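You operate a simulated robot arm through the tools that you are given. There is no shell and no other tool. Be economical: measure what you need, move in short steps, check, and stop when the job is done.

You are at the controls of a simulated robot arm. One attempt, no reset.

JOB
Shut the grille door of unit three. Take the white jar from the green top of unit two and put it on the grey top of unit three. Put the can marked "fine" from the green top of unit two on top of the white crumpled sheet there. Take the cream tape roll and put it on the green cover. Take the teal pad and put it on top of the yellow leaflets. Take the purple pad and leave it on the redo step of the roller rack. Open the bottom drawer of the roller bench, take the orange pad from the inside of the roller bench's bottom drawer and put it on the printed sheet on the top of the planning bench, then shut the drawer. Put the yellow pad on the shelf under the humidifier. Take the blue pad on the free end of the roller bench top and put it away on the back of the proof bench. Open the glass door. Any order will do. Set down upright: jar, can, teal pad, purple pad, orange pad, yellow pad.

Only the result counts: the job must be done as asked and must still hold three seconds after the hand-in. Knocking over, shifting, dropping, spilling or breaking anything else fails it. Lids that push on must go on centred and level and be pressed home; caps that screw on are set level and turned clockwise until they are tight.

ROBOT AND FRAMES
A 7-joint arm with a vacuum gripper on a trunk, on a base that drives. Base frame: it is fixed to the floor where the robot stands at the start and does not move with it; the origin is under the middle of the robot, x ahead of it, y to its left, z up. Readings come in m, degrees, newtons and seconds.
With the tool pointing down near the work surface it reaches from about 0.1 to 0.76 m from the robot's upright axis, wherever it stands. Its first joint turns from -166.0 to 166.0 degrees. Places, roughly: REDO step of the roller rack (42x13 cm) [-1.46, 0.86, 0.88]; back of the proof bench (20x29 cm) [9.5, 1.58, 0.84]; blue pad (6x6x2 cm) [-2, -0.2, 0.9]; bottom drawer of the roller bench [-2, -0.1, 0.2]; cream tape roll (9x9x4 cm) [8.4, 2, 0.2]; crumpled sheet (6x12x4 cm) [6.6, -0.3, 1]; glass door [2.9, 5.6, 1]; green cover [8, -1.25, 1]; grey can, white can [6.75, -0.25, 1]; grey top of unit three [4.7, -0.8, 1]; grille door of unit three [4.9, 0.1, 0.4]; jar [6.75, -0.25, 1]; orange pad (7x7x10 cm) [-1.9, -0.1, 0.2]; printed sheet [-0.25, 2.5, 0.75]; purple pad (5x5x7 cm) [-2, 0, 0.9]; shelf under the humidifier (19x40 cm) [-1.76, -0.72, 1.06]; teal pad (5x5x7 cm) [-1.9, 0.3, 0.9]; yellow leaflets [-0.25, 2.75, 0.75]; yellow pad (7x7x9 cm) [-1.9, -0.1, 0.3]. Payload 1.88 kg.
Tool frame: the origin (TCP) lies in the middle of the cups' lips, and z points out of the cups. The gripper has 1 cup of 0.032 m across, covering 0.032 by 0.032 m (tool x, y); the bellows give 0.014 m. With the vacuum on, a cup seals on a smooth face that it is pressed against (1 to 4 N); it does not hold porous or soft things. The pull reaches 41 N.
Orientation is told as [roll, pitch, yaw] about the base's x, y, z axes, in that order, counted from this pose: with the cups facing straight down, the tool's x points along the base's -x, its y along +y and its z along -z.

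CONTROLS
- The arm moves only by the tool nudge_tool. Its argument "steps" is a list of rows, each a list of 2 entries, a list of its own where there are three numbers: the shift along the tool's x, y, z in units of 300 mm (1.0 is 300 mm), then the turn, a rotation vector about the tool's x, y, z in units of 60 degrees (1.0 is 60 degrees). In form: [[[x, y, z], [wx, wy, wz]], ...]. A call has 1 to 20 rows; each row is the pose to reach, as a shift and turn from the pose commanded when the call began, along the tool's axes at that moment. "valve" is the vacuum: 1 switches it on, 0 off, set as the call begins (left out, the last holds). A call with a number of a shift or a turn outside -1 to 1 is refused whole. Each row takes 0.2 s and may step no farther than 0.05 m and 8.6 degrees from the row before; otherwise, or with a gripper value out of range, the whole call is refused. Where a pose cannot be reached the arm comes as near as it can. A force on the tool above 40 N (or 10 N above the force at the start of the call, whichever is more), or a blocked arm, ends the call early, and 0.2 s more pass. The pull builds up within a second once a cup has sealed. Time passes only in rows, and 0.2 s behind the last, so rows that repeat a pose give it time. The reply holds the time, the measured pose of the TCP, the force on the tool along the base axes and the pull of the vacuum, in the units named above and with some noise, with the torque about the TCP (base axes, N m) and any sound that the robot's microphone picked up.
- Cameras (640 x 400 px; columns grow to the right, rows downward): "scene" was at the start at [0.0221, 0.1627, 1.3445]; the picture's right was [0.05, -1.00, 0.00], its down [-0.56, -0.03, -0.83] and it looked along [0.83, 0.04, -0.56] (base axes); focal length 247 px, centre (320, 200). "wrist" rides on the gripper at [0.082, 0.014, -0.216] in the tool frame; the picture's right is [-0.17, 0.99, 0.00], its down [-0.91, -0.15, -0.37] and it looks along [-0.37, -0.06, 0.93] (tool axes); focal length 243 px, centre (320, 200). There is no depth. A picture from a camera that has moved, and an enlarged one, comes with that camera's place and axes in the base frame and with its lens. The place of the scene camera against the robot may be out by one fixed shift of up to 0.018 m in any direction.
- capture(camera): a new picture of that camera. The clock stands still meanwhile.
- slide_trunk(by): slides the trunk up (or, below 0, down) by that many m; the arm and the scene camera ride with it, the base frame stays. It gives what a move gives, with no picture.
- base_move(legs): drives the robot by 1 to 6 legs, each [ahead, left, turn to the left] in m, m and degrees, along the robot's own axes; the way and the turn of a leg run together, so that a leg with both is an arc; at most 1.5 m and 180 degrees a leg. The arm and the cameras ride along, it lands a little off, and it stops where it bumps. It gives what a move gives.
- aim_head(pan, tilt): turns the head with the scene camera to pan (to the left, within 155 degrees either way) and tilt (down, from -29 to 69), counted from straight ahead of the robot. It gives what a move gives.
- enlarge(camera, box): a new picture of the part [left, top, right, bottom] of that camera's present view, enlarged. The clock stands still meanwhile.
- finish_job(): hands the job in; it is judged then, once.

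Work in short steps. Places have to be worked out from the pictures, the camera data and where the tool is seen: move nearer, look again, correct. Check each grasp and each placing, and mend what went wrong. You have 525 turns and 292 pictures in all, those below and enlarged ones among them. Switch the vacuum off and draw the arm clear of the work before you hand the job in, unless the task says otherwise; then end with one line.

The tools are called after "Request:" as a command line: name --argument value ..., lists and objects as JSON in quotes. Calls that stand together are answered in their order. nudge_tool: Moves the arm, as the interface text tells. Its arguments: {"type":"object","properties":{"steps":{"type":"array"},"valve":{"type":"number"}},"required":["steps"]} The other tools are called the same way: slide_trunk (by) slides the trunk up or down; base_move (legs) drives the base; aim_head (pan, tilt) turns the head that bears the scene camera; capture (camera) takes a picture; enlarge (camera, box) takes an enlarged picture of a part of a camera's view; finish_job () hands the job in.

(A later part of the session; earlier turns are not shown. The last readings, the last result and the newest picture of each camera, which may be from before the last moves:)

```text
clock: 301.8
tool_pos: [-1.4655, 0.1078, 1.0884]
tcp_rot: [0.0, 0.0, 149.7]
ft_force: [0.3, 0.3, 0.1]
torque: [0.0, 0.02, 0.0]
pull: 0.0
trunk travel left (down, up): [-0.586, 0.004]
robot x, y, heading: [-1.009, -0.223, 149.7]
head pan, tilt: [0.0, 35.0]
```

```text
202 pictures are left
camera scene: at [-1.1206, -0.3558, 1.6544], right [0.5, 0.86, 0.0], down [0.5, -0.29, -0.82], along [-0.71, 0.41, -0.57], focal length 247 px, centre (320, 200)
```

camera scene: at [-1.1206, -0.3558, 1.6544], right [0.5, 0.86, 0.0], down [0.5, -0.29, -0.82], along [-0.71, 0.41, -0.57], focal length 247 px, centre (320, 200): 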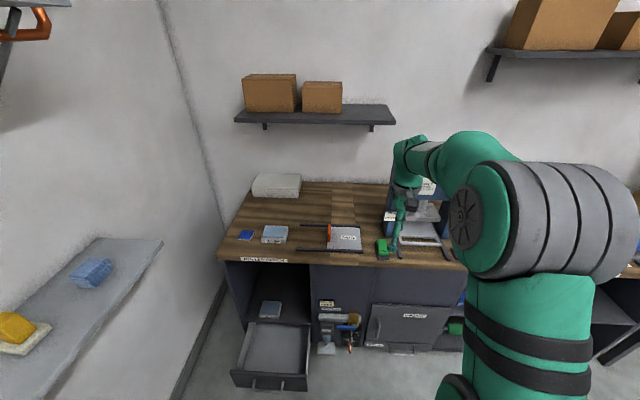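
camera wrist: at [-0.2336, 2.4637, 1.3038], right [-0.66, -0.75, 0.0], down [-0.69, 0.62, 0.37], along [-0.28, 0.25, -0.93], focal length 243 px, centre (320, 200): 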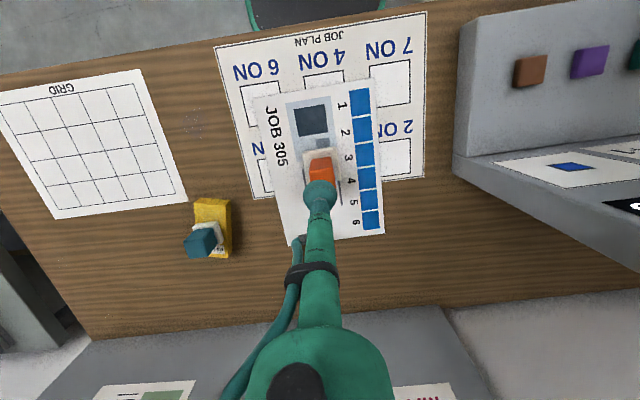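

Set heading and position, retract tool to just in front of the drawer, then lower.

Request:
base_move --legs '[[-0.06, 0.2, -3.3]]'

Request:
nudge_tool --steps '[[[0.12, 0.1, 0], [0, 0, 0]], [[0.24, 0.2, 0], [0, 0, 0]], [[0.36, 0.3, 0], [0, 0, 0]], [[0.45, 0.4, 0], [0, 0, 0]]]'

Request:
slide_trunk --by -0.4

Request:
slide_trunk --by -0.15

Request:
capture --camera "wrist"

```text
clock: 303.4
tool_pos: [-1.5006, -0.0675, 1.0892]
tcp_rot: [0.0, 0.0, 146.6]
ft_force: [0.2, 0.2, -0.5]
torque: [0.01, -0.02, 0.04]
pull: 0.0
trunk travel left (down, up): [-0.586, 0.004]
robot x, y, heading: [-1.0639, -0.422, 146.7]
head pan, tilt: [0.0, 35.0]
```

```text
clock: 304.4
tool_pos: [-1.4546, -0.2414, 1.0899]
tcp_rot: [0.0, 0.0, 146.6]
ft_force: [-0.3, -0.8, -0.2]
torque: [0.02, 0.0, -0.01]
pull: 0.1
trunk travel left (down, up): [-0.586, 0.004]
robot x, y, heading: [-1.0637, -0.4214, 146.7]
head pan, tilt: [0.0, 35.0]
```

```text
clock: 308.2
tool_pos: [-1.4539, -0.2411, 0.6892]
tcp_rot: [0.0, 0.1, 146.7]
ft_force: [0.1, 0.3, 1.1]
torque: [0.01, 0.03, 0.01]
pull: 0.1
trunk travel left (down, up): [-0.186, 0.404]
robot x, y, heading: [-1.0607, -0.4217, 146.6]
head pan, tilt: [0.0, 35.0]
```

```text
clock: 310.0
tool_pos: [-1.4556, -0.241, 0.5385]
tcp_rot: [-0.1, 0.0, 146.6]
ft_force: [0.8, -0.5, 0.3]
torque: [-0.01, 0.03, -0.01]
pull: 0.0
trunk travel left (down, up): [-0.036, 0.554]
robot x, y, heading: [-1.0631, -0.4225, 146.8]
head pan, tilt: [0.0, 35.0]
```

```text
201 pictures are left
camera wrist: at [-1.3941, -0.2975, 0.7542], right [-0.68, -0.73, 0.0], down [-0.68, 0.63, 0.37], along [-0.27, 0.25, -0.93], focal length 243 px, centre (320, 200)
```

wrist: 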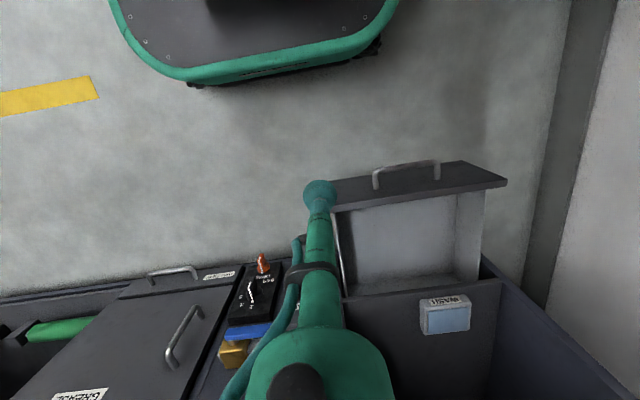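

Move left 0.1 m and lower to z≈0.21 in front of the drawer.

Request:
nudge_tool --steps '[[[0, 0.16, 0], [0, 0, 0]], [[0, 0.33, 0], [0, 0, 0]], [[0, 0.33, 0.16], [0, 0, 0]], [[0, 0.33, 0.32], [0, 0, 0]], [[0, 0.33, 0.48], [0, 0, 0]], [[0, 0.33, 0.64], [0, 0, 0]], [[0, 0.33, 0.8], [0, 0, 0]], [[0, 0.33, 0.96], [0, 0, 0]]]'

Request:
capture --camera "wrist"

```text
refused: row 2 steps farther than a row can; nothing moved
```

```text
200 pictures are left
camera wrist: at [-1.3941, -0.2975, 0.7542], right [-0.68, -0.73, 0.0], down [-0.68, 0.63, 0.37], along [-0.27, 0.25, -0.93], focal length 243 px, centre (320, 200)
```

wrist: 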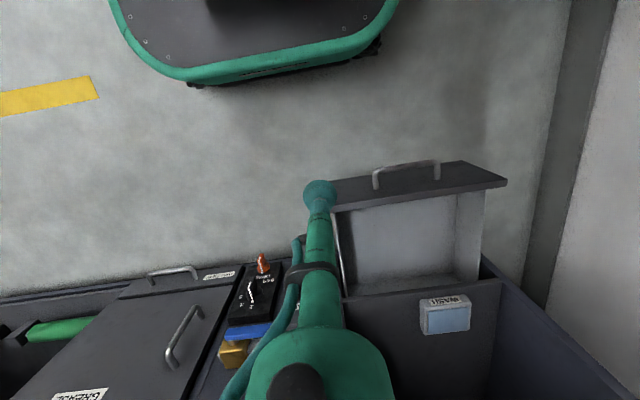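

A row was slightly too long; resend with shorter rows.

Request:
nudge_tool --steps '[[[0, 0.15, 0], [0, 0, 0]], [[0, 0.3, 0], [0, 0, 0]], [[0, 0.33, 0.14], [0, 0, 0]], [[0, 0.33, 0.3], [0, 0, 0]], [[0, 0.33, 0.46], [0, 0, 0]], [[0, 0.33, 0.62], [0, 0, 0]], [[0, 0.33, 0.78], [0, 0, 0]], [[0, 0.33, 0.94], [0, 0, 0]]]'

Request:
capture --camera "wrist"

```text
clock: 311.8
tool_pos: [-1.5123, -0.3233, 0.2585]
tcp_rot: [0.1, 0.0, 146.6]
ft_force: [-0.5, 0.0, 0.1]
torque: [-0.02, -0.02, -0.01]
pull: 0.0
trunk travel left (down, up): [-0.036, 0.554]
robot x, y, heading: [-1.0624, -0.4241, 146.7]
head pan, tilt: [0.0, 35.0]
```

```text
199 pictures are left
camera wrist: at [-1.4506, -0.3802, 0.473], right [-0.68, -0.73, 0.0], down [-0.68, 0.63, 0.38], along [-0.28, 0.25, -0.93], focal length 243 px, centre (320, 200)
```

wrist: 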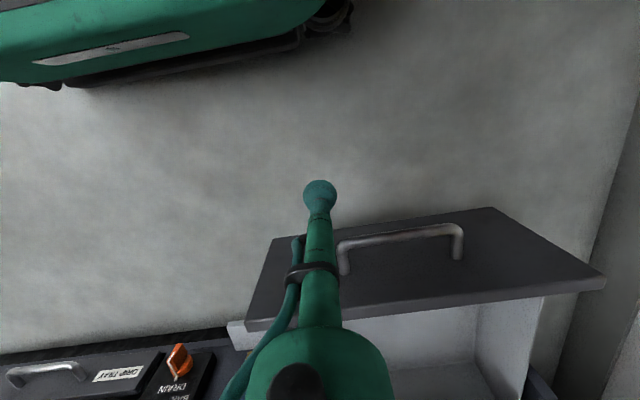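

Lower 45 mm more, then drive forward 0.2 m pushing the drawer.

Request:
nudge_tool --steps '[[[0, 0, 0.15], [0, 0, 0]]]'

Request:
base_move --legs '[[0.2, 0, 0]]'

Request:
base_move --legs '[[0.1, 0, 0]]'

Request:
capture --camera "wrist"

```text
clock: 312.2
tool_pos: [-1.5114, -0.3223, 0.2152]
tcp_rot: [0.1, -0.1, 146.6]
ft_force: [-0.5, -0.2, 0.2]
torque: [-0.03, 0.06, 0.01]
pull: 0.0
trunk travel left (down, up): [-0.036, 0.554]
robot x, y, heading: [-1.0619, -0.4222, 146.7]
head pan, tilt: [0.0, 35.0]
```

```text
clock: 313.8
tool_pos: [-1.6797, -0.2104, 0.2136]
tcp_rot: [0.1, 0.2, 146.5]
ft_force: [6.6, 13.6, -27.5]
torque: [0.24, -0.21, -0.01]
pull: 0.0
trunk travel left (down, up): [-0.036, 0.554]
robot x, y, heading: [-1.2342, -0.3112, 146.6]
head pan, tilt: [0.0, 35.0]
```

```text
clock: 315.0
tool_pos: [-1.7644, -0.1533, 0.2146]
tcp_rot: [0.1, 0.2, 146.4]
ft_force: [4.1, 7.7, -16.6]
torque: [0.17, -0.14, 0.0]
pull: 0.0
trunk travel left (down, up): [-0.036, 0.554]
robot x, y, heading: [-1.3138, -0.2562, 146.8]
head pan, tilt: [0.0, 35.0]
```

```text
198 pictures are left
camera wrist: at [-1.7033, -0.2108, 0.429], right [-0.68, -0.73, 0.0], down [-0.68, 0.63, 0.37], along [-0.27, 0.26, -0.93], focal length 243 px, centre (320, 200)
```

wrist: 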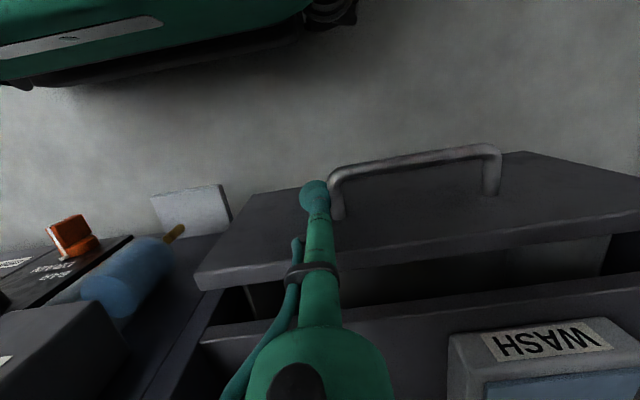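

About 4–5 cm left. Push on with the arm in small steps.

Request:
nudge_tool --steps '[[[-0.04, 0, 0], [0, 0, 0]], [[-0.08, 0, 0], [0, 0, 0]], [[-0.12, 0, 0], [0, 0, 0]], [[-0.14, 0, 0], [0, 0, 0]], [[-0.16, 0, 0], [0, 0, 0]], [[-0.18, 0, 0], [0, 0, 0]], [[-0.2, 0, 0], [0, 0, 0]], [[-0.22, 0, 0], [0, 0, 0]]]'

Request:
capture --camera "wrist"

```text
clock: 316.2
tool_pos: [-1.7938, -0.1333, 0.2114]
tcp_rot: [-0.4, 1.3, 146.1]
ft_force: [2.4, -0.4, 0.1]
torque: [0.03, -0.03, -0.02]
pull: 0.0
trunk travel left (down, up): [-0.036, 0.554]
robot x, y, heading: [-1.3132, -0.2569, 147.0]
head pan, tilt: [0.0, 35.0]
stopped in row 6: the force on the tool passed its limit at 45 N (the readings are from after the stop); the commanded pose is now the measured one
```

```text
197 pictures are left
camera wrist: at [-1.7379, -0.1879, 0.4271], right [-0.69, -0.73, -0.01], down [-0.68, 0.64, 0.35], along [-0.25, 0.25, -0.94], focal length 243 px, centre (320, 200)
```

wrist: 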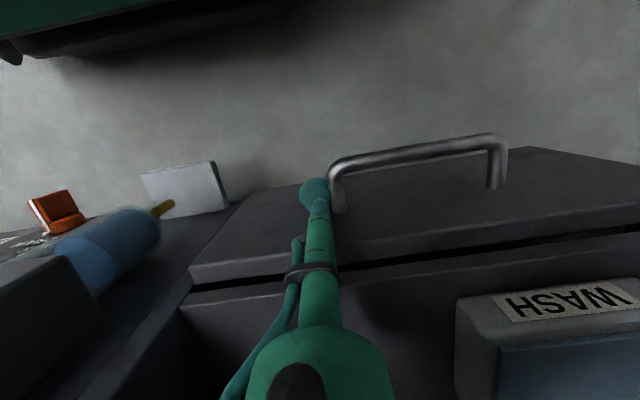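

Force spiked at the end stop; back the arm off and check the closure.

Request:
nudge_tool --steps '[[[0.08, 0, 0], [0, 0, 0]], [[0.24, 0, 0], [0, 0, 0]], [[0.3, 0, 0], [0, 0, 0]]]'

Request:
base_move --legs '[[-0.12, 0, 0]]'

Request:
enlarge --camera "scene" --box '[220, 220, 380, 320]'

```text
clock: 317.0
tool_pos: [-1.7182, -0.1825, 0.2131]
tcp_rot: [-0.2, 1.4, 146.0]
ft_force: [0.2, 0.3, -0.8]
torque: [-0.02, 0.01, -0.02]
pull: 0.2
trunk travel left (down, up): [-0.036, 0.554]
robot x, y, heading: [-1.3147, -0.2592, 146.4]
head pan, tilt: [0.0, 35.0]
```

```text
clock: 318.3
tool_pos: [-1.6163, -0.2489, 0.2132]
tcp_rot: [-0.3, 1.3, 146.1]
ft_force: [-0.4, 0.2, 0.3]
torque: [0.03, 0.0, -0.02]
pull: 0.2
trunk travel left (down, up): [-0.036, 0.554]
robot x, y, heading: [-1.2131, -0.3225, 146.4]
head pan, tilt: [0.0, 35.0]
```

```text
4.00 times, centred on (300, 270) of scene
camera zoom: at [-1.334, -0.4493, 1.1044], right [0.55, 0.83, 0.0], down [0.48, -0.32, -0.82], along [-0.68, 0.45, -0.57], focal length 988 px, centre (400, -80)
```

zoom: 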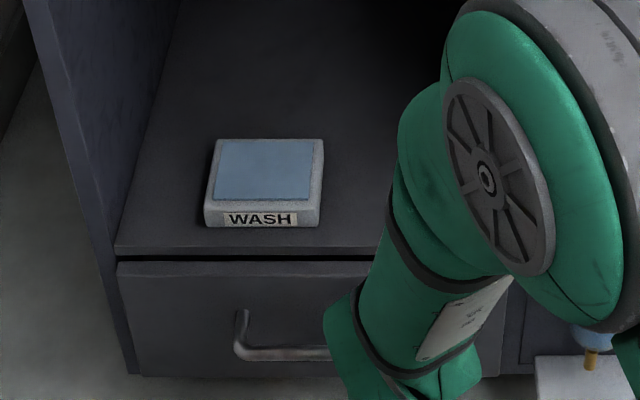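

Drawer looks shut as at the start. Raise trunk and arm for the blue pad.

Request:
slide_trunk --by 0.4

Request:
slide_trunk --by 0.15

Request:
nudge_tool --steps '[[[0, 0, -0.16], [0, 0, 0]], [[0, 0, -0.32], [0, 0, 0]], [[0, 0, -0.48], [0, 0, 0]], [[0, 0, -0.64], [0, 0, 0]], [[0, 0, -0.8], [0, 0, 0]]]'

Request:
base_move --legs '[[0.12, 0, 0]]'

Request:
capture --camera "wrist"

```text
clock: 322.1
tool_pos: [-1.6169, -0.2482, 0.6128]
tcp_rot: [-0.3, 1.3, 146.1]
ft_force: [0.7, 0.1, 0.1]
torque: [0.01, 0.02, 0.04]
pull: 0.0
trunk travel left (down, up): [-0.436, 0.154]
robot x, y, heading: [-1.2112, -0.3207, 146.3]
head pan, tilt: [0.0, 35.0]
```

```text
clock: 323.8
tool_pos: [-1.617, -0.2474, 0.7615]
tcp_rot: [-0.3, 1.4, 146.1]
ft_force: [-0.2, -0.7, 0.5]
torque: [-0.04, -0.02, 0.0]
pull: 0.1
trunk travel left (down, up): [-0.586, 0.004]
robot x, y, heading: [-1.2113, -0.3258, 146.4]
head pan, tilt: [0.0, 35.0]
```

```text
clock: 325.0
tool_pos: [-1.6233, -0.2441, 1.0022]
tcp_rot: [-0.4, 1.3, 146.1]
ft_force: [-0.8, -0.3, 0.3]
torque: [0.0, 0.0, -0.01]
pull: 0.1
trunk travel left (down, up): [-0.586, 0.004]
robot x, y, heading: [-1.2106, -0.3202, 146.3]
head pan, tilt: [0.0, 35.0]
```

```text
clock: 326.2
tool_pos: [-1.7204, -0.1823, 1.0023]
tcp_rot: [-0.2, 1.3, 146.2]
ft_force: [0.5, -0.5, 0.2]
torque: [0.03, -0.01, -0.03]
pull: 0.1
trunk travel left (down, up): [-0.586, 0.004]
robot x, y, heading: [-1.311, -0.2604, 146.5]
head pan, tilt: [0.0, 35.0]
```

```text
195 pictures are left
camera wrist: at [-1.6643, -0.2383, 1.2185], right [-0.69, -0.73, -0.01], down [-0.68, 0.64, 0.35], along [-0.25, 0.25, -0.93], focal length 243 px, centre (320, 200)
```

wrist: 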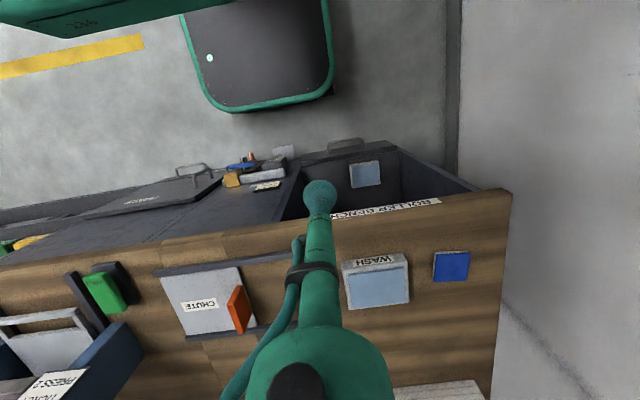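

Blue pad at (-2.008, -0.223). Move above it.

Request:
nudge_tool --steps '[[[-0.12, 0.1, 0], [0, -0.022, 0]], [[-0.24, 0.2, 0], [0, -0.022, 0]], [[-0.36, 0.31, 0], [0, -0.022, 0]], [[-0.48, 0.42, 0], [0, -0.022, 0]], [[-0.6, 0.53, 0], [0, -0.022, 0]], [[-0.719, 0.64, 0], [0, -0.022, 0]], [[-0.719, 0.64, 0.14], [0, -0.022, 0]], [[-0.719, 0.64, 0.27], [0, -0.022, 0]]]'

Request:
enlarge --camera "wrist" --box '[220, 80, 420, 220]'

```text
clock: 328.1
tool_pos: [-2.0043, -0.2211, 0.9136]
tcp_rot: [-0.3, -0.1, 146.1]
ft_force: [-0.3, 0.1, -0.4]
torque: [-0.01, -0.01, 0.01]
pull: 0.0
trunk travel left (down, up): [-0.586, 0.004]
robot x, y, heading: [-1.3062, -0.2574, 146.6]
head pan, tilt: [0.0, 35.0]
```

```text
2.86 times, centred on (320, 150) of wrist
camera zoom: at [-1.944, -0.2806, 1.1286], right [-0.69, -0.73, -0.01], down [-0.67, 0.64, 0.38], along [-0.27, 0.26, -0.93], focal length 693 px, centre (320, 343)
```

zoom: 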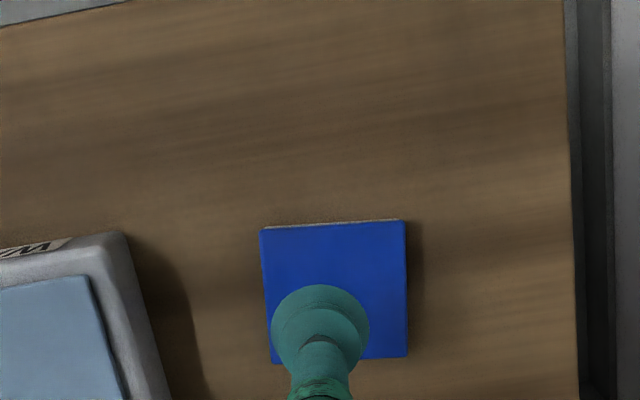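

Shift 6 mm and descend to contact.

Request:
nudge_tool --steps '[[[-0.005, 0.02, 0.08], [0, 0, 0]], [[-0.005, 0.02, 0.14], [0, 0, 0]], [[-0.005, 0.02, 0.165], [0, 0, 0]], [[-0.005, 0.02, 0.18], [0, 0, 0]], [[-0.005, 0.02, 0.192], [0, 0, 0]]]' --valve 1

```text
clock: 329.2
tool_pos: [-2.0084, -0.2253, 0.8619]
tcp_rot: [-0.1, -0.4, 146.2]
ft_force: [6.4, -0.3, 24.7]
torque: [-0.13, -0.09, -0.08]
pull: 40.9
trunk travel left (down, up): [-0.586, 0.004]
robot x, y, heading: [-1.309, -0.262, 146.6]
head pan, tilt: [0.0, 35.0]
```

Sealed. Lift, retract, and check.

Request:
nudge_tool --steps '[[[0, 0, -0.08], [0, 0, 0]], [[0, 0, -0.24], [0, 0, 0]], [[0, 0, -0.4], [0, 0, 0]], [[0, 0, -0.55], [0, 0, 0]], [[0.1, -0.1, -0.6], [0, 0, 0]], [[0.2, -0.2, -0.6], [0, 0, 0]], [[0.3, -0.3, -0.6], [0, 0, 0]], [[0.4, -0.4, -0.6], [0, 0, 0]], [[0.5, -0.5, -0.6], [0, 0, 0]], [[0.6, -0.6, -0.6], [0, 0, 0]], [[0.7, -0.7, -0.6], [0, 0, 0]], [[0.7, -0.8, -0.6], [0, 0, 0]]]'

Request:
capture --camera "wrist"

```text
clock: 331.9
tool_pos: [-1.7005, -0.1425, 1.0374]
tcp_rot: [-0.3, -0.1, 146.2]
ft_force: [1.1, -0.3, -0.1]
torque: [0.03, 0.02, -0.01]
pull: 40.6
trunk travel left (down, up): [-0.586, 0.004]
robot x, y, heading: [-1.3052, -0.2576, 146.6]
head pan, tilt: [0.0, 35.0]
```

```text
193 pictures are left
camera wrist: at [-1.641, -0.2021, 1.252], right [-0.69, -0.73, -0.01], down [-0.67, 0.63, 0.38], along [-0.27, 0.26, -0.93], focal length 243 px, centre (320, 200)
```

wrist: 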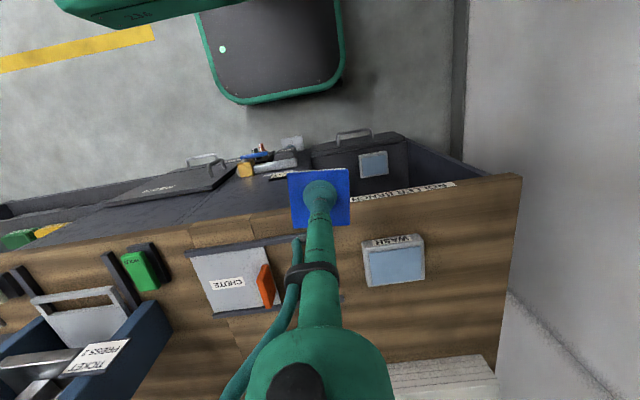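

Blue held. Back away and turn to face the initial direction, then look for a path to the proof bench.

Request:
base_move --legs '[[-0.42, -0.3, 0], [0, 0, -146.5], [0.5, 0, 0]]'

Request:
aim_head --pan 0 --tilt 15

Request:
capture --camera "scene"

Request:
aim_head --pan -60 --tilt 20

Request:
capture --camera "scene"

```text
clock: 343.5
tool_pos: [0.1176, -0.141, 1.0374]
tcp_rot: [-0.3, 0.0, -1.7]
ft_force: [-0.2, -0.1, -1.3]
torque: [0.02, 0.0, 0.01]
pull: 40.8
trunk travel left (down, up): [-0.586, 0.004]
robot x, y, heading: [-0.2759, -0.2504, -1.0]
head pan, tilt: [0.0, 35.0]
```

```text
clock: 344.4
tool_pos: [0.1176, -0.141, 1.0359]
tcp_rot: [-0.3, 0.0, -1.6]
ft_force: [-1.3, 0.1, -0.1]
torque: [-0.01, 0.0, 0.04]
pull: 40.9
trunk travel left (down, up): [-0.586, 0.004]
robot x, y, heading: [-0.2758, -0.2453, -0.9]
head pan, tilt: [0.0, 15.0]
```

```text
192 pictures are left
camera scene: at [-0.246, -0.0931, 1.6863], right [-0.02, -1.0, 0.0], down [-0.26, 0.01, -0.97], along [0.97, -0.02, -0.26], focal length 247 px, centre (320, 200)
```

scene: 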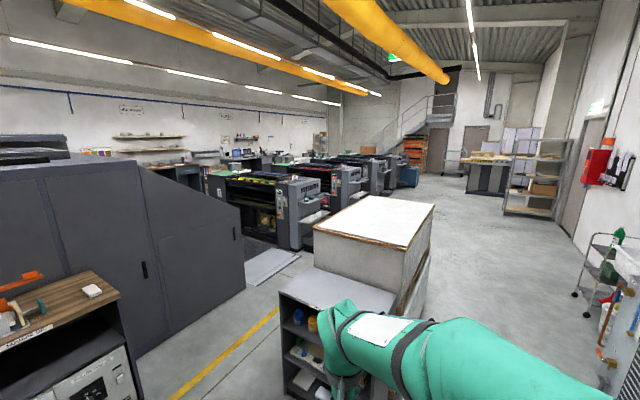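

```text
clock: 345.6
tool_pos: [0.1178, -0.1401, 1.0368]
tcp_rot: [-0.2, 0.0, -1.8]
ft_force: [0.6, -0.8, -0.6]
torque: [0.02, 0.01, 0.03]
pull: 40.7
trunk travel left (down, up): [-0.586, 0.004]
robot x, y, heading: [-0.2745, -0.2505, -1.3]
head pan, tilt: [-60.0, 20.0]
```

```text
191 pictures are left
camera scene: at [-0.2946, -0.1726, 1.6783], right [-0.88, -0.48, 0.0], down [-0.16, 0.3, -0.94], along [0.45, -0.82, -0.34], focal length 247 px, centre (320, 200)
```

scene: 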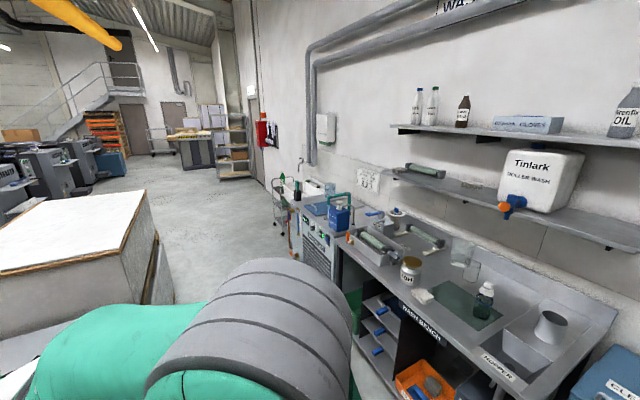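

The wide aisle to the right of the bookshelf and pallet (e≈-0.45) runs along the press line. Turn to heading −33.7° and drive down it.

Request:
base_move --legs '[[0, 0, -32.5], [0, -0.12, 0], [1.5, 0, 0], [1.5, 0, 0]]'

Request:
aim_head --pan 55 --tilt 15

Request:
capture --camera "scene"

Request:
aim_head --pan 0 --tilt 15

Request:
capture --camera "scene"

```text
clock: 362.6
tool_pos: [2.5603, -2.1435, 1.0381]
tcp_rot: [-0.3, 0.0, -33.6]
ft_force: [0.1, 0.5, -0.7]
torque: [-0.03, -0.02, 0.01]
pull: 40.7
trunk travel left (down, up): [-0.586, 0.004]
robot x, y, heading: [2.1676, -2.0293, -33.1]
head pan, tilt: [-60.0, 20.0]
```

```text
clock: 364.5
tool_pos: [2.5612, -2.1438, 1.0373]
tcp_rot: [-0.4, 0.0, -33.6]
ft_force: [-0.4, -0.1, 0.2]
torque: [-0.01, -0.01, -0.02]
pull: 40.5
trunk travel left (down, up): [-0.586, 0.004]
robot x, y, heading: [2.1668, -2.0285, -33.2]
head pan, tilt: [55.0, 15.0]
```

```text
190 pictures are left
camera scene: at [2.2874, -1.8293, 1.6864], right [0.37, -0.93, 0.0], down [-0.24, -0.1, -0.97], along [0.9, 0.36, -0.26], focal length 247 px, centre (320, 200)
```

scene: 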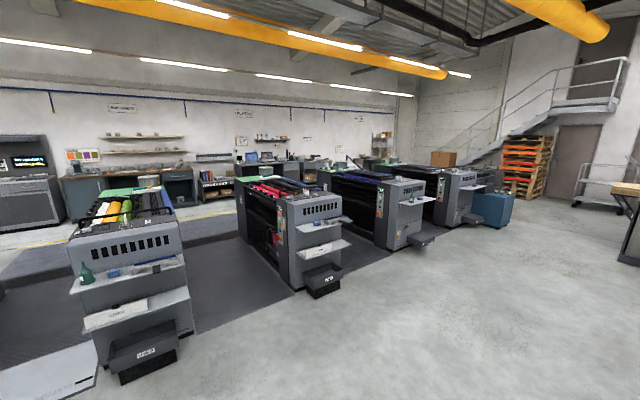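

```text
clock: 365.8
tool_pos: [2.5602, -2.1441, 1.0372]
tcp_rot: [-0.3, 0.0, -33.6]
ft_force: [-0.1, -0.2, -0.5]
torque: [0.0, 0.01, 0.0]
pull: 40.1
trunk travel left (down, up): [-0.586, 0.004]
robot x, y, heading: [2.1673, -2.0296, -33.3]
head pan, tilt: [0.0, 15.0]
```

```text
189 pictures are left
camera scene: at [2.2788, -1.9151, 1.6864], right [-0.55, -0.84, 0.0], down [-0.22, 0.14, -0.97], along [0.81, -0.53, -0.26], focal length 247 px, centre (320, 200)
```

scene: 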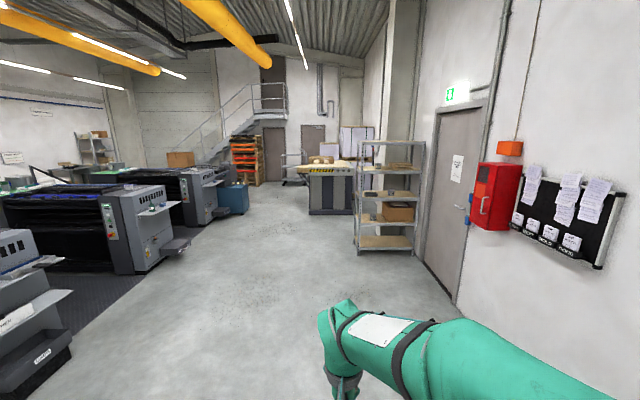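

Four press units stand in a row with gaps. Zoom to see whether the gap between units is drivable.

Request:
aim_head --pan 65 --tilt 25

Request:
enlarge --camera "scene" --box '[120, 80, 440, 280]'

```text
clock: 367.1
tool_pos: [2.5601, -2.1448, 1.0373]
tcp_rot: [-0.3, 0.0, -33.6]
ft_force: [0.3, 0.5, 0.0]
torque: [-0.02, 0.01, 0.02]
pull: 41.0
trunk travel left (down, up): [-0.586, 0.004]
robot x, y, heading: [2.1677, -2.0262, -33.1]
head pan, tilt: [65.0, 25.0]
```

```text
2.00 times, centred on (280, 180) of scene
camera zoom: at [2.279, -1.8155, 1.6702], right [0.53, -0.85, 0.0], down [-0.36, -0.22, -0.91], along [0.77, 0.48, -0.42], focal length 494 px, centre (400, 240)
```

zoom: 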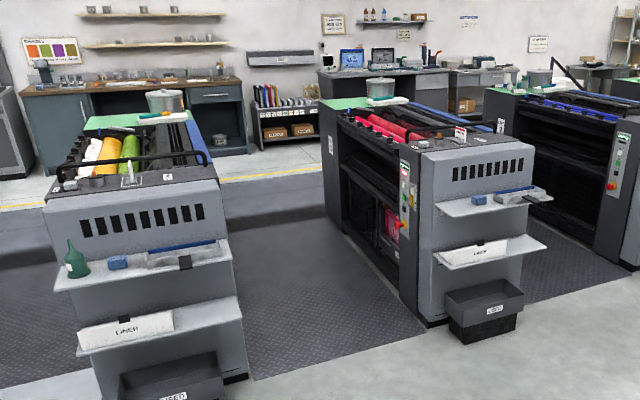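

The gap floor is flat checker plate. Move to the gap entrance between the first and second units and look in.

Request:
base_move --legs '[[0.6, 0, 0], [0, 0, 89.5], [0.9, 0, 0]]'

Request:
aim_head --pan 0 --tilt 25

Request:
capture --camera "scene"

```text
clock: 378.6
tool_pos: [3.2941, -1.2241, 1.0376]
tcp_rot: [-0.3, 0.0, 55.0]
ft_force: [0.7, -0.5, -1.4]
torque: [-0.04, 0.03, 0.01]
pull: 40.6
trunk travel left (down, up): [-0.586, 0.004]
robot x, y, heading: [3.1685, -1.6129, 55.2]
head pan, tilt: [65.0, 25.0]
```

```text
clock: 380.0
tool_pos: [3.2942, -1.2247, 1.0365]
tcp_rot: [-0.3, 0.0, 54.9]
ft_force: [-0.4, -0.3, -0.2]
torque: [0.01, -0.02, -0.02]
pull: 39.7
trunk travel left (down, up): [-0.586, 0.004]
robot x, y, heading: [3.1679, -1.6178, 55.2]
head pan, tilt: [0.0, 25.0]
```

```text
187 pictures are left
camera scene: at [3.0456, -1.4997, 1.6702], right [0.82, -0.57, 0.0], down [-0.24, -0.35, -0.91], along [0.52, 0.74, -0.42], focal length 247 px, centre (320, 200)
```

scene: 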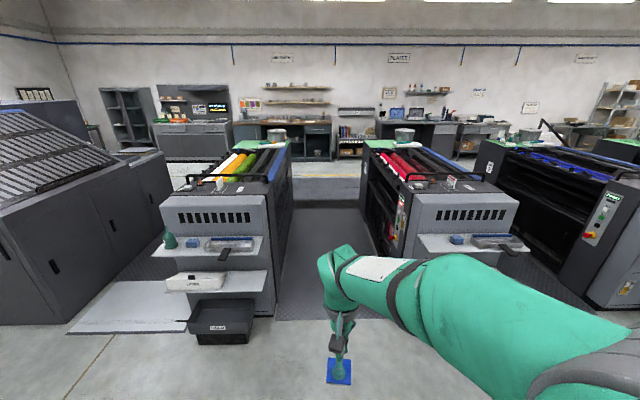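

Gap spans n≈-3.0…-4.1 and I'm centred. Drive through to the far aisle.

Request:
base_move --legs '[[1.3, 0, 1.1], [1.5, 0, 0], [1.4, 0, 0]]'

Request:
aim_head --pan -45 --tilt 25

Request:
capture --camera "scene"

```text
clock: 400.1
tool_pos: [5.6099, 2.2767, 1.0367]
tcp_rot: [-0.3, 0.0, 56.2]
ft_force: [-0.4, 0.4, -0.3]
torque: [0.01, -0.01, 0.01]
pull: 40.2
trunk travel left (down, up): [-0.586, 0.004]
robot x, y, heading: [5.4916, 1.883, 56.6]
head pan, tilt: [0.0, 25.0]
```

```text
clock: 401.2
tool_pos: [5.6112, 2.2769, 1.0368]
tcp_rot: [-0.3, 0.0, 56.1]
ft_force: [-0.5, 0.3, -0.5]
torque: [-0.03, -0.01, -0.01]
pull: 40.9
trunk travel left (down, up): [-0.586, 0.004]
robot x, y, heading: [5.4965, 1.8852, 56.3]
head pan, tilt: [-45.0, 25.0]
```

```text
186 pictures are left
camera scene: at [5.4077, 1.9373, 1.6702], right [0.2, -0.98, 0.0], down [-0.41, -0.08, -0.91], along [0.89, 0.18, -0.42], focal length 247 px, centre (320, 200)
```

scene: 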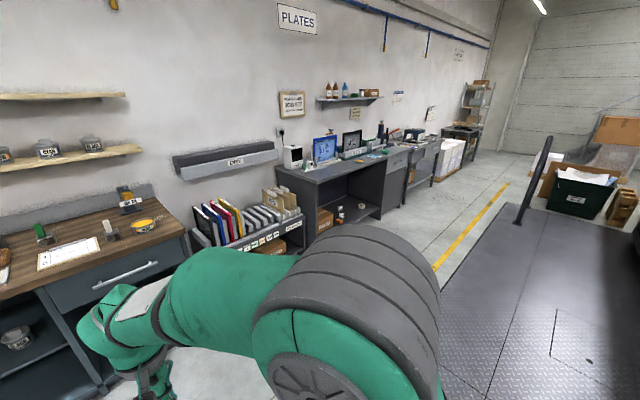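

Zoom on the proof bench and the desk kneehole (tape roll).

Request:
enlarge --camera "scene" --box '[260, 90, 500, 240]'

```text
2.67 times, centred on (380, 165) of scene
camera zoom: at [5.4077, 1.9373, 1.6702], right [0.2, -0.98, 0.0], down [-0.41, -0.08, -0.91], along [0.89, 0.18, -0.42], focal length 659 px, centre (160, 293)
```

zoom: 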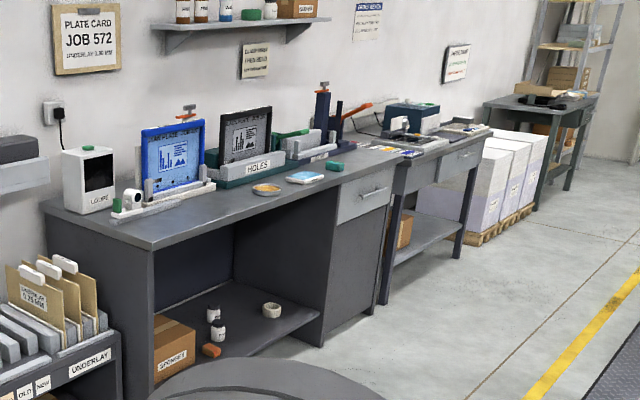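

Cream tape roll lies on the low shelf in the desk kneehole; proof bench is the next table. Drive down the aisle to face the proof bench.

Request:
base_move --legs '[[0, 0, -90], [1.4, 0.35, 0], [1.4, 0.4, 0], [0.7, 0, 0], [0, 0, 90]]'

Request:
aim_head --pan 0 --tilt 30

Request:
capture --camera "scene"

```text
clock: 426.1
tool_pos: [8.9004, 1.0033, 1.0366]
tcp_rot: [-0.2, -0.1, 56.1]
ft_force: [0.4, 0.4, -0.7]
torque: [0.02, 0.0, 0.02]
pull: 41.1
trunk travel left (down, up): [-0.586, 0.004]
robot x, y, heading: [8.7824, 0.6141, 56.6]
head pan, tilt: [-45.0, 25.0]
```

```text
clock: 427.2
tool_pos: [8.9008, 1.003, 1.0371]
tcp_rot: [-0.4, 0.0, 56.1]
ft_force: [0.6, 0.1, -0.3]
torque: [0.02, 0.01, 0.0]
pull: 40.2
trunk travel left (down, up): [-0.586, 0.004]
robot x, y, heading: [8.782, 0.6098, 56.5]
head pan, tilt: [0.0, 30.0]
```

```text
184 pictures are left
camera scene: at [8.6566, 0.7216, 1.6622], right [0.83, -0.55, 0.0], down [-0.28, -0.42, -0.87], along [0.48, 0.72, -0.5], focal length 247 px, centre (320, 200)
```

scene: 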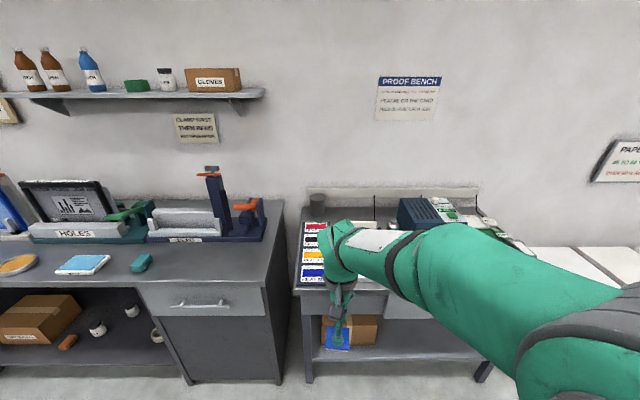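

Drive ahead 0.36 m and extend the arm over the bench, then look with the wrist camera.

Request:
base_move --legs '[[0.36, 0, 0]]'

Request:
nudge_tool --steps '[[[-0.15, 0, 0], [0, 0, 0]], [[-0.3, -0.05, 0], [0, 0, 0]], [[-0.45, -0.1, 0], [0, 0, 0]], [[-0.6, -0.15, 0], [0, 0, 0]]]'

Request:
capture --camera "wrist"

```text
clock: 429.5
tool_pos: [9.0949, 1.2978, 1.0375]
tcp_rot: [-0.2, -0.1, 56.1]
ft_force: [0.2, 0.3, -0.8]
torque: [-0.05, 0.0, -0.01]
pull: 40.8
trunk travel left (down, up): [-0.586, 0.004]
robot x, y, heading: [8.9764, 0.9033, 56.4]
head pan, tilt: [0.0, 30.0]
```

```text
clock: 430.5
tool_pos: [9.2329, 1.4216, 1.0366]
tcp_rot: [-0.3, 0.0, 56.1]
ft_force: [1.4, 0.4, -1.3]
torque: [-0.02, 0.01, 0.0]
pull: 40.7
trunk travel left (down, up): [-0.586, 0.004]
robot x, y, heading: [8.9788, 0.9071, 56.3]
head pan, tilt: [0.0, 30.0]
```

```text
183 pictures are left
camera wrist: at [9.1751, 1.361, 1.2514], right [-0.73, 0.69, -0.01], down [0.64, 0.68, 0.37], along [0.26, 0.27, -0.93], focal length 243 px, centre (320, 200)
```

wrist: 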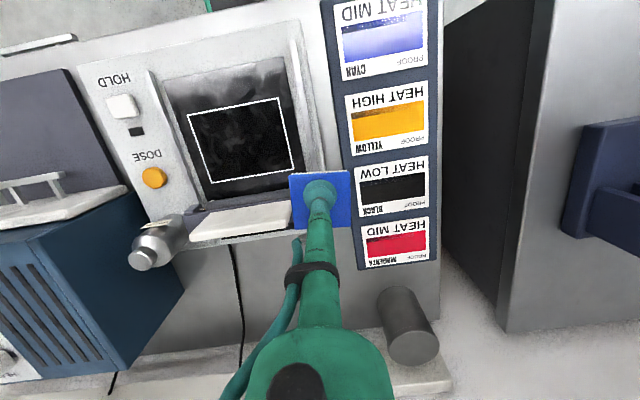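

The free back area lies behind the white device, target ≈(9.46, 1.585). Drive ahead 0.05 m and extend.

Request:
base_move --legs '[[0.05, 0, 0]]'

Request:
nudge_tool --steps '[[[-0.14, -0.03, 0], [0, 0, 0]], [[-0.28, -0.06, 0], [0, 0, 0]], [[-0.42, -0.08, 0], [0, 0, 0]], [[-0.56, -0.1, 0], [0, 0, 0]], [[-0.63, -0.1, 0.05], [0, 0, 0]]]'

Request:
capture --camera "wrist"

```text
clock: 431.4
tool_pos: [9.2599, 1.4631, 1.0362]
tcp_rot: [-0.3, 0.1, 56.2]
ft_force: [0.8, 0.9, -0.7]
torque: [-0.03, 0.03, -0.03]
pull: 40.7
trunk travel left (down, up): [-0.586, 0.004]
robot x, y, heading: [9.0064, 0.9477, 56.6]
head pan, tilt: [0.0, 30.0]
```

```text
clock: 432.6
tool_pos: [9.3921, 1.603, 1.0227]
tcp_rot: [-0.4, 0.0, 56.2]
ft_force: [0.9, -0.7, -1.0]
torque: [-0.01, -0.06, 0.01]
pull: 40.7
trunk travel left (down, up): [-0.586, 0.004]
robot x, y, heading: [9.0064, 0.9489, 56.6]
head pan, tilt: [0.0, 30.0]
```

```text
182 pictures are left
camera wrist: at [9.3334, 1.5426, 1.2379], right [-0.73, 0.69, -0.01], down [0.64, 0.68, 0.38], along [0.26, 0.27, -0.93], focal length 243 px, centre (320, 200)
```

wrist: 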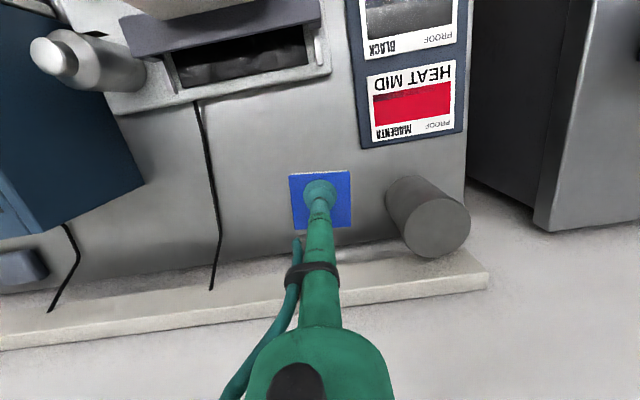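

Free spot; shift 5 cm left and 2 cm farther, then descend to ~0.88.

Request:
nudge_tool --steps '[[[-0.035, -0.085, 0.05], [0, 0, 0]], [[-0.06, -0.17, 0.15], [0, 0, 0]], [[-0.06, -0.17, 0.3], [0, 0, 0]], [[-0.06, -0.17, 0.44], [0, 0, 0]]]'

Request:
capture --camera "wrist"

```text
clock: 433.6
tool_pos: [9.4456, 1.5887, 0.8916]
tcp_rot: [-0.3, -0.1, 56.2]
ft_force: [0.0, -0.4, -0.3]
torque: [-0.06, 0.0, -0.03]
pull: 40.4
trunk travel left (down, up): [-0.586, 0.004]
robot x, y, heading: [9.0045, 0.9448, 56.5]
head pan, tilt: [0.0, 30.0]
```

```text
181 pictures are left
camera wrist: at [9.386, 1.5288, 1.1065], right [-0.73, 0.69, -0.01], down [0.63, 0.67, 0.38], along [0.26, 0.27, -0.93], focal length 243 px, centre (320, 200)
```

wrist: 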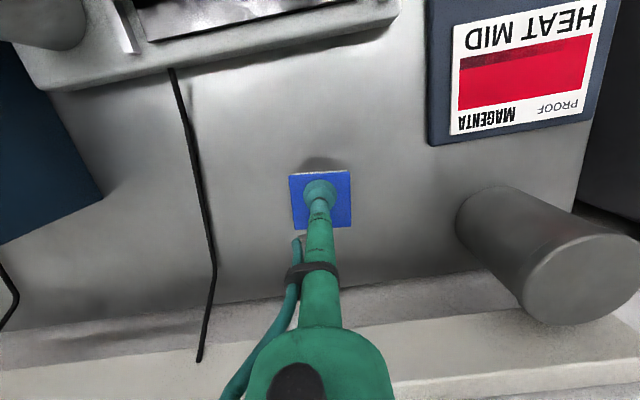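

Clear all round. Lower to contact and release.

Request:
nudge_tool --steps '[[[0, 0, 0.05], [0, 0, 0]], [[0, 0, 0.075], [0, 0, 0]], [[0, 0, 0.095], [0, 0, 0]], [[0, 0, 0.11], [0, 0, 0]], [[0, 0, 0.125], [0, 0, 0]]]'

```text
clock: 434.8
tool_pos: [9.4433, 1.5912, 0.8582]
tcp_rot: [-0.3, -0.6, 56.2]
ft_force: [-2.3, 1.0, 29.1]
torque: [0.01, 0.2, -0.14]
pull: 40.9
trunk travel left (down, up): [-0.586, 0.004]
robot x, y, heading: [9.0058, 0.9448, 56.4]
head pan, tilt: [0.0, 30.0]
```

Request:
nudge_tool --steps '[[[0, 0, -0.015], [0, 0, 0]], [[0, 0, -0.015], [0, 0, 0]], [[0, 0, -0.015], [0, 0, 0]], [[0, 0, -0.015], [0, 0, 0]], [[0, 0, -0.015], [0, 0, 0]]]' --valve 0

Request:
nudge_tool --steps '[[[0, 0, -0.03], [0, 0, 0]], [[0, 0, -0.12], [0, 0, 0]], [[0, 0, -0.27], [0, 0, 0]], [[0, 0, -0.42], [0, 0, 0]], [[0.05, 0, -0.57], [0, 0, 0]], [[0.18, 0, -0.62], [0, 0, 0]], [[0.32, 0, -0.65], [0, 0, 0]], [[0.46, 0, -0.65], [0, 0, 0]], [[0.6, 0, -0.65], [0, 0, 0]]]'

Request:
capture --camera "wrist"

```text
clock: 436.0
tool_pos: [9.4439, 1.5903, 0.8573]
tcp_rot: [-0.3, 0.0, 56.2]
ft_force: [-0.4, -0.3, 3.2]
torque: [0.01, 0.01, 0.03]
pull: 0.1
trunk travel left (down, up): [-0.586, 0.004]
robot x, y, heading: [9.0088, 0.9465, 56.5]
head pan, tilt: [0.0, 30.0]
```

```text
clock: 438.0
tool_pos: [9.3431, 1.4406, 1.0525]
tcp_rot: [-0.2, 0.0, 56.1]
ft_force: [0.1, 0.2, -1.0]
torque: [-0.01, 0.02, -0.01]
pull: 0.0
trunk travel left (down, up): [-0.586, 0.004]
robot x, y, heading: [9.0042, 0.948, 56.7]
head pan, tilt: [0.0, 30.0]
```

```text
180 pictures are left
camera wrist: at [9.2841, 1.3808, 1.2671], right [-0.73, 0.69, -0.01], down [0.63, 0.68, 0.38], along [0.26, 0.27, -0.93], focal length 243 px, centre (320, 200)
```

wrist: 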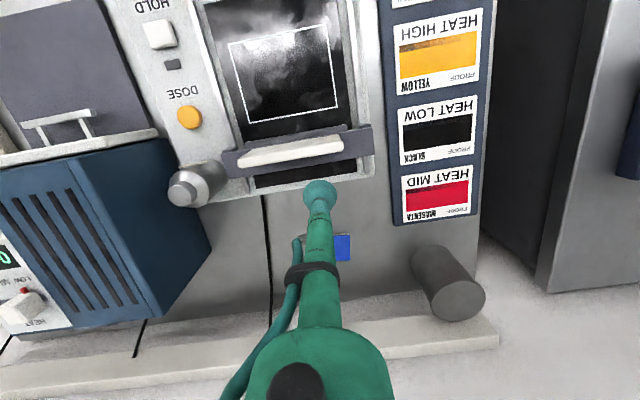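

Blue pad placed at the back. Next the tape roll: move in front of the desk kneehole and look.

Request:
base_move --legs '[[-0.35, 0, 0], [0, 1.05, 0]]'

Request:
slide_trunk --by -0.4

Request:
aim_head --pan 0 --tilt 30

Request:
capture --camera "scene"

```text
clock: 445.4
tool_pos: [8.2519, 1.7371, 1.0515]
tcp_rot: [-0.3, 0.0, 56.2]
ft_force: [-1.1, 0.4, -0.6]
torque: [0.0, 0.01, -0.03]
pull: 0.0
trunk travel left (down, up): [-0.586, 0.004]
robot x, y, heading: [7.9122, 1.2435, 56.5]
head pan, tilt: [0.0, 30.0]
```

```text
clock: 449.2
tool_pos: [8.2513, 1.7372, 0.6516]
tcp_rot: [-0.3, 0.0, 56.1]
ft_force: [-0.6, 0.3, -0.6]
torque: [0.03, 0.0, 0.03]
pull: 0.0
trunk travel left (down, up): [-0.186, 0.404]
robot x, y, heading: [7.9151, 1.2423, 56.6]
head pan, tilt: [0.0, 30.0]
```

```text
clock: 449.8
tool_pos: [8.2531, 1.7366, 0.6525]
tcp_rot: [-0.4, 0.0, 56.0]
ft_force: [0.7, 0.5, -0.5]
torque: [0.0, 0.01, 0.0]
pull: 0.0
trunk travel left (down, up): [-0.186, 0.404]
robot x, y, heading: [7.912, 1.2446, 56.5]
head pan, tilt: [0.0, 30.0]
```

```text
179 pictures are left
camera scene: at [7.7879, 1.354, 1.2622], right [0.83, -0.55, 0.0], down [-0.28, -0.42, -0.87], along [0.48, 0.72, -0.5], focal length 247 px, centre (320, 200)
```

scene: 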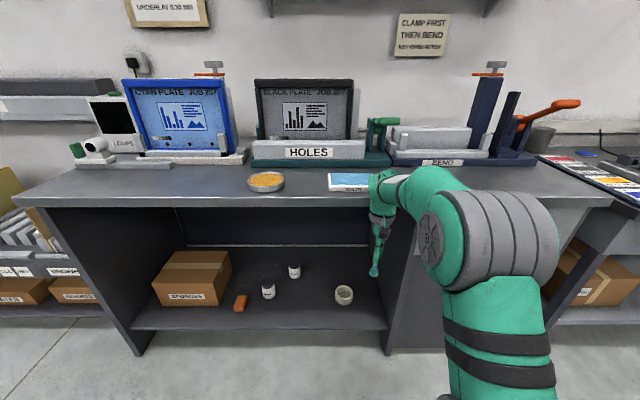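

Request:
enlarge --camera "scene" --box '[304, 265, 384, 315]'

```text
8.00 times, centred on (344, 290) of scene
camera zoom: at [7.7879, 1.354, 1.2622], right [0.83, -0.55, 0.0], down [-0.28, -0.42, -0.87], along [0.48, 0.72, -0.5], focal length 1976 px, centre (128, -520)
```

zoom: 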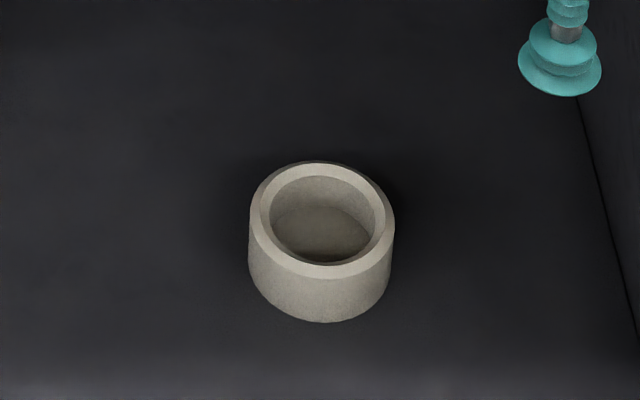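

The roll is a ring with an inner floor; I'll try sealing on the inner floor from above. Lower the tool in front of the desk first.

Request:
slide_trunk --by -0.18

Request:
nudge_tool --steps '[[[0, 0, 0.14], [0, 0, 0]], [[0, 0, 0.28], [0, 0, 0]], [[0, 0, 0.42], [0, 0, 0]], [[0, 0, 0.5], [0, 0, 0]]]'

Request:
capture --camera "scene"

Request:
capture --camera "wrist"

```text
clock: 451.8
tool_pos: [8.252, 1.7371, 0.4722]
tcp_rot: [-0.3, -0.1, 56.1]
ft_force: [-0.1, 0.6, -0.6]
torque: [-0.01, 0.0, 0.0]
pull: 0.0
trunk travel left (down, up): [-0.006, 0.584]
robot x, y, heading: [7.9108, 1.2399, 56.4]
head pan, tilt: [0.0, 30.0]
```

```text
clock: 452.8
tool_pos: [8.2543, 1.7375, 0.3235]
tcp_rot: [-0.3, -0.1, 56.1]
ft_force: [-0.1, 0.2, 0.4]
torque: [-0.02, 0.01, -0.01]
pull: 0.1
trunk travel left (down, up): [-0.006, 0.584]
robot x, y, heading: [7.9123, 1.2441, 56.5]
head pan, tilt: [0.0, 30.0]
```

```text
177 pictures are left
camera scene: at [7.7879, 1.3539, 1.0822], right [0.83, -0.55, 0.0], down [-0.28, -0.42, -0.87], along [0.48, 0.72, -0.5], focal length 247 px, centre (320, 200)
```

scene: 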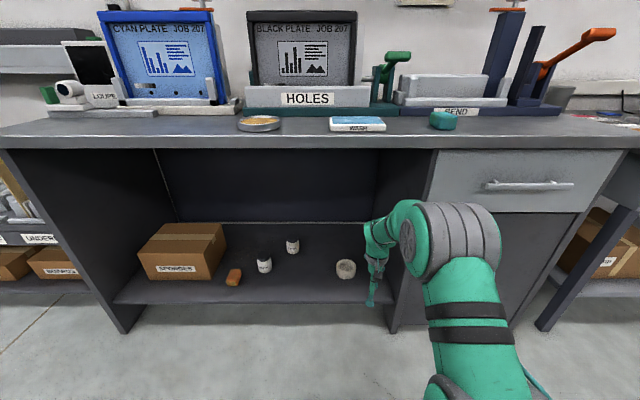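

```text
176 pictures are left
camera wrist: at [8.196, 1.6772, 0.5382], right [-0.73, 0.69, -0.01], down [0.64, 0.67, 0.38], along [0.26, 0.27, -0.93], focal length 243 px, centre (320, 200)
```

wrist: 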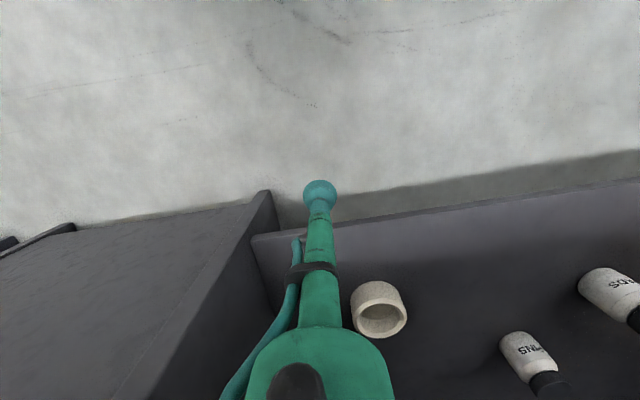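

Move 56 mm left, then drive 0.17 m ahead under the desk.

Request:
nudge_tool --steps '[[[0, 0.1, 0], [0, 0, 0]], [[0, 0.187, 0], [0, 0, 0]]]'

Request:
base_move --legs '[[0.17, 0, 0]]'

Request:
capture --camera "scene"

Request:
capture --camera "wrist"

```text
clock: 453.4
tool_pos: [8.2078, 1.7689, 0.3215]
tcp_rot: [-0.3, -0.1, 56.1]
ft_force: [0.2, 1.0, -0.7]
torque: [0.0, -0.03, -0.01]
pull: 0.1
trunk travel left (down, up): [-0.006, 0.584]
robot x, y, heading: [7.9133, 1.2421, 56.3]
head pan, tilt: [0.0, 30.0]
```

```text
clock: 454.9
tool_pos: [8.3037, 1.9116, 0.3199]
tcp_rot: [-0.4, 0.0, 56.0]
ft_force: [0.4, 0.5, 0.1]
torque: [0.02, -0.04, -0.02]
pull: 0.0
trunk travel left (down, up): [-0.006, 0.584]
robot x, y, heading: [8.0098, 1.3881, 56.6]
head pan, tilt: [0.0, 30.0]
```

```text
175 pictures are left
camera scene: at [7.8831, 1.4977, 1.0822], right [0.83, -0.55, 0.0], down [-0.28, -0.42, -0.87], along [0.48, 0.72, -0.5], focal length 247 px, centre (320, 200)
```

scene: 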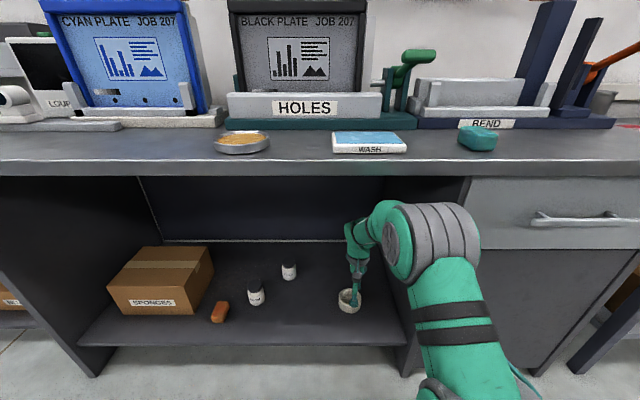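

```text
174 pictures are left
camera wrist: at [8.2444, 1.8521, 0.5366], right [-0.73, 0.69, -0.01], down [0.64, 0.67, 0.38], along [0.26, 0.27, -0.93], focal length 243 px, centre (320, 200)
```

wrist: 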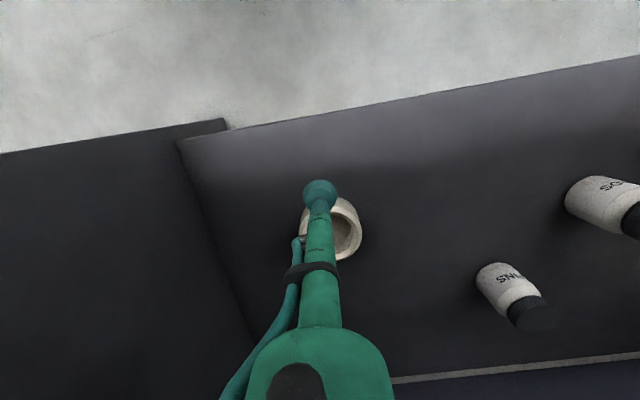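

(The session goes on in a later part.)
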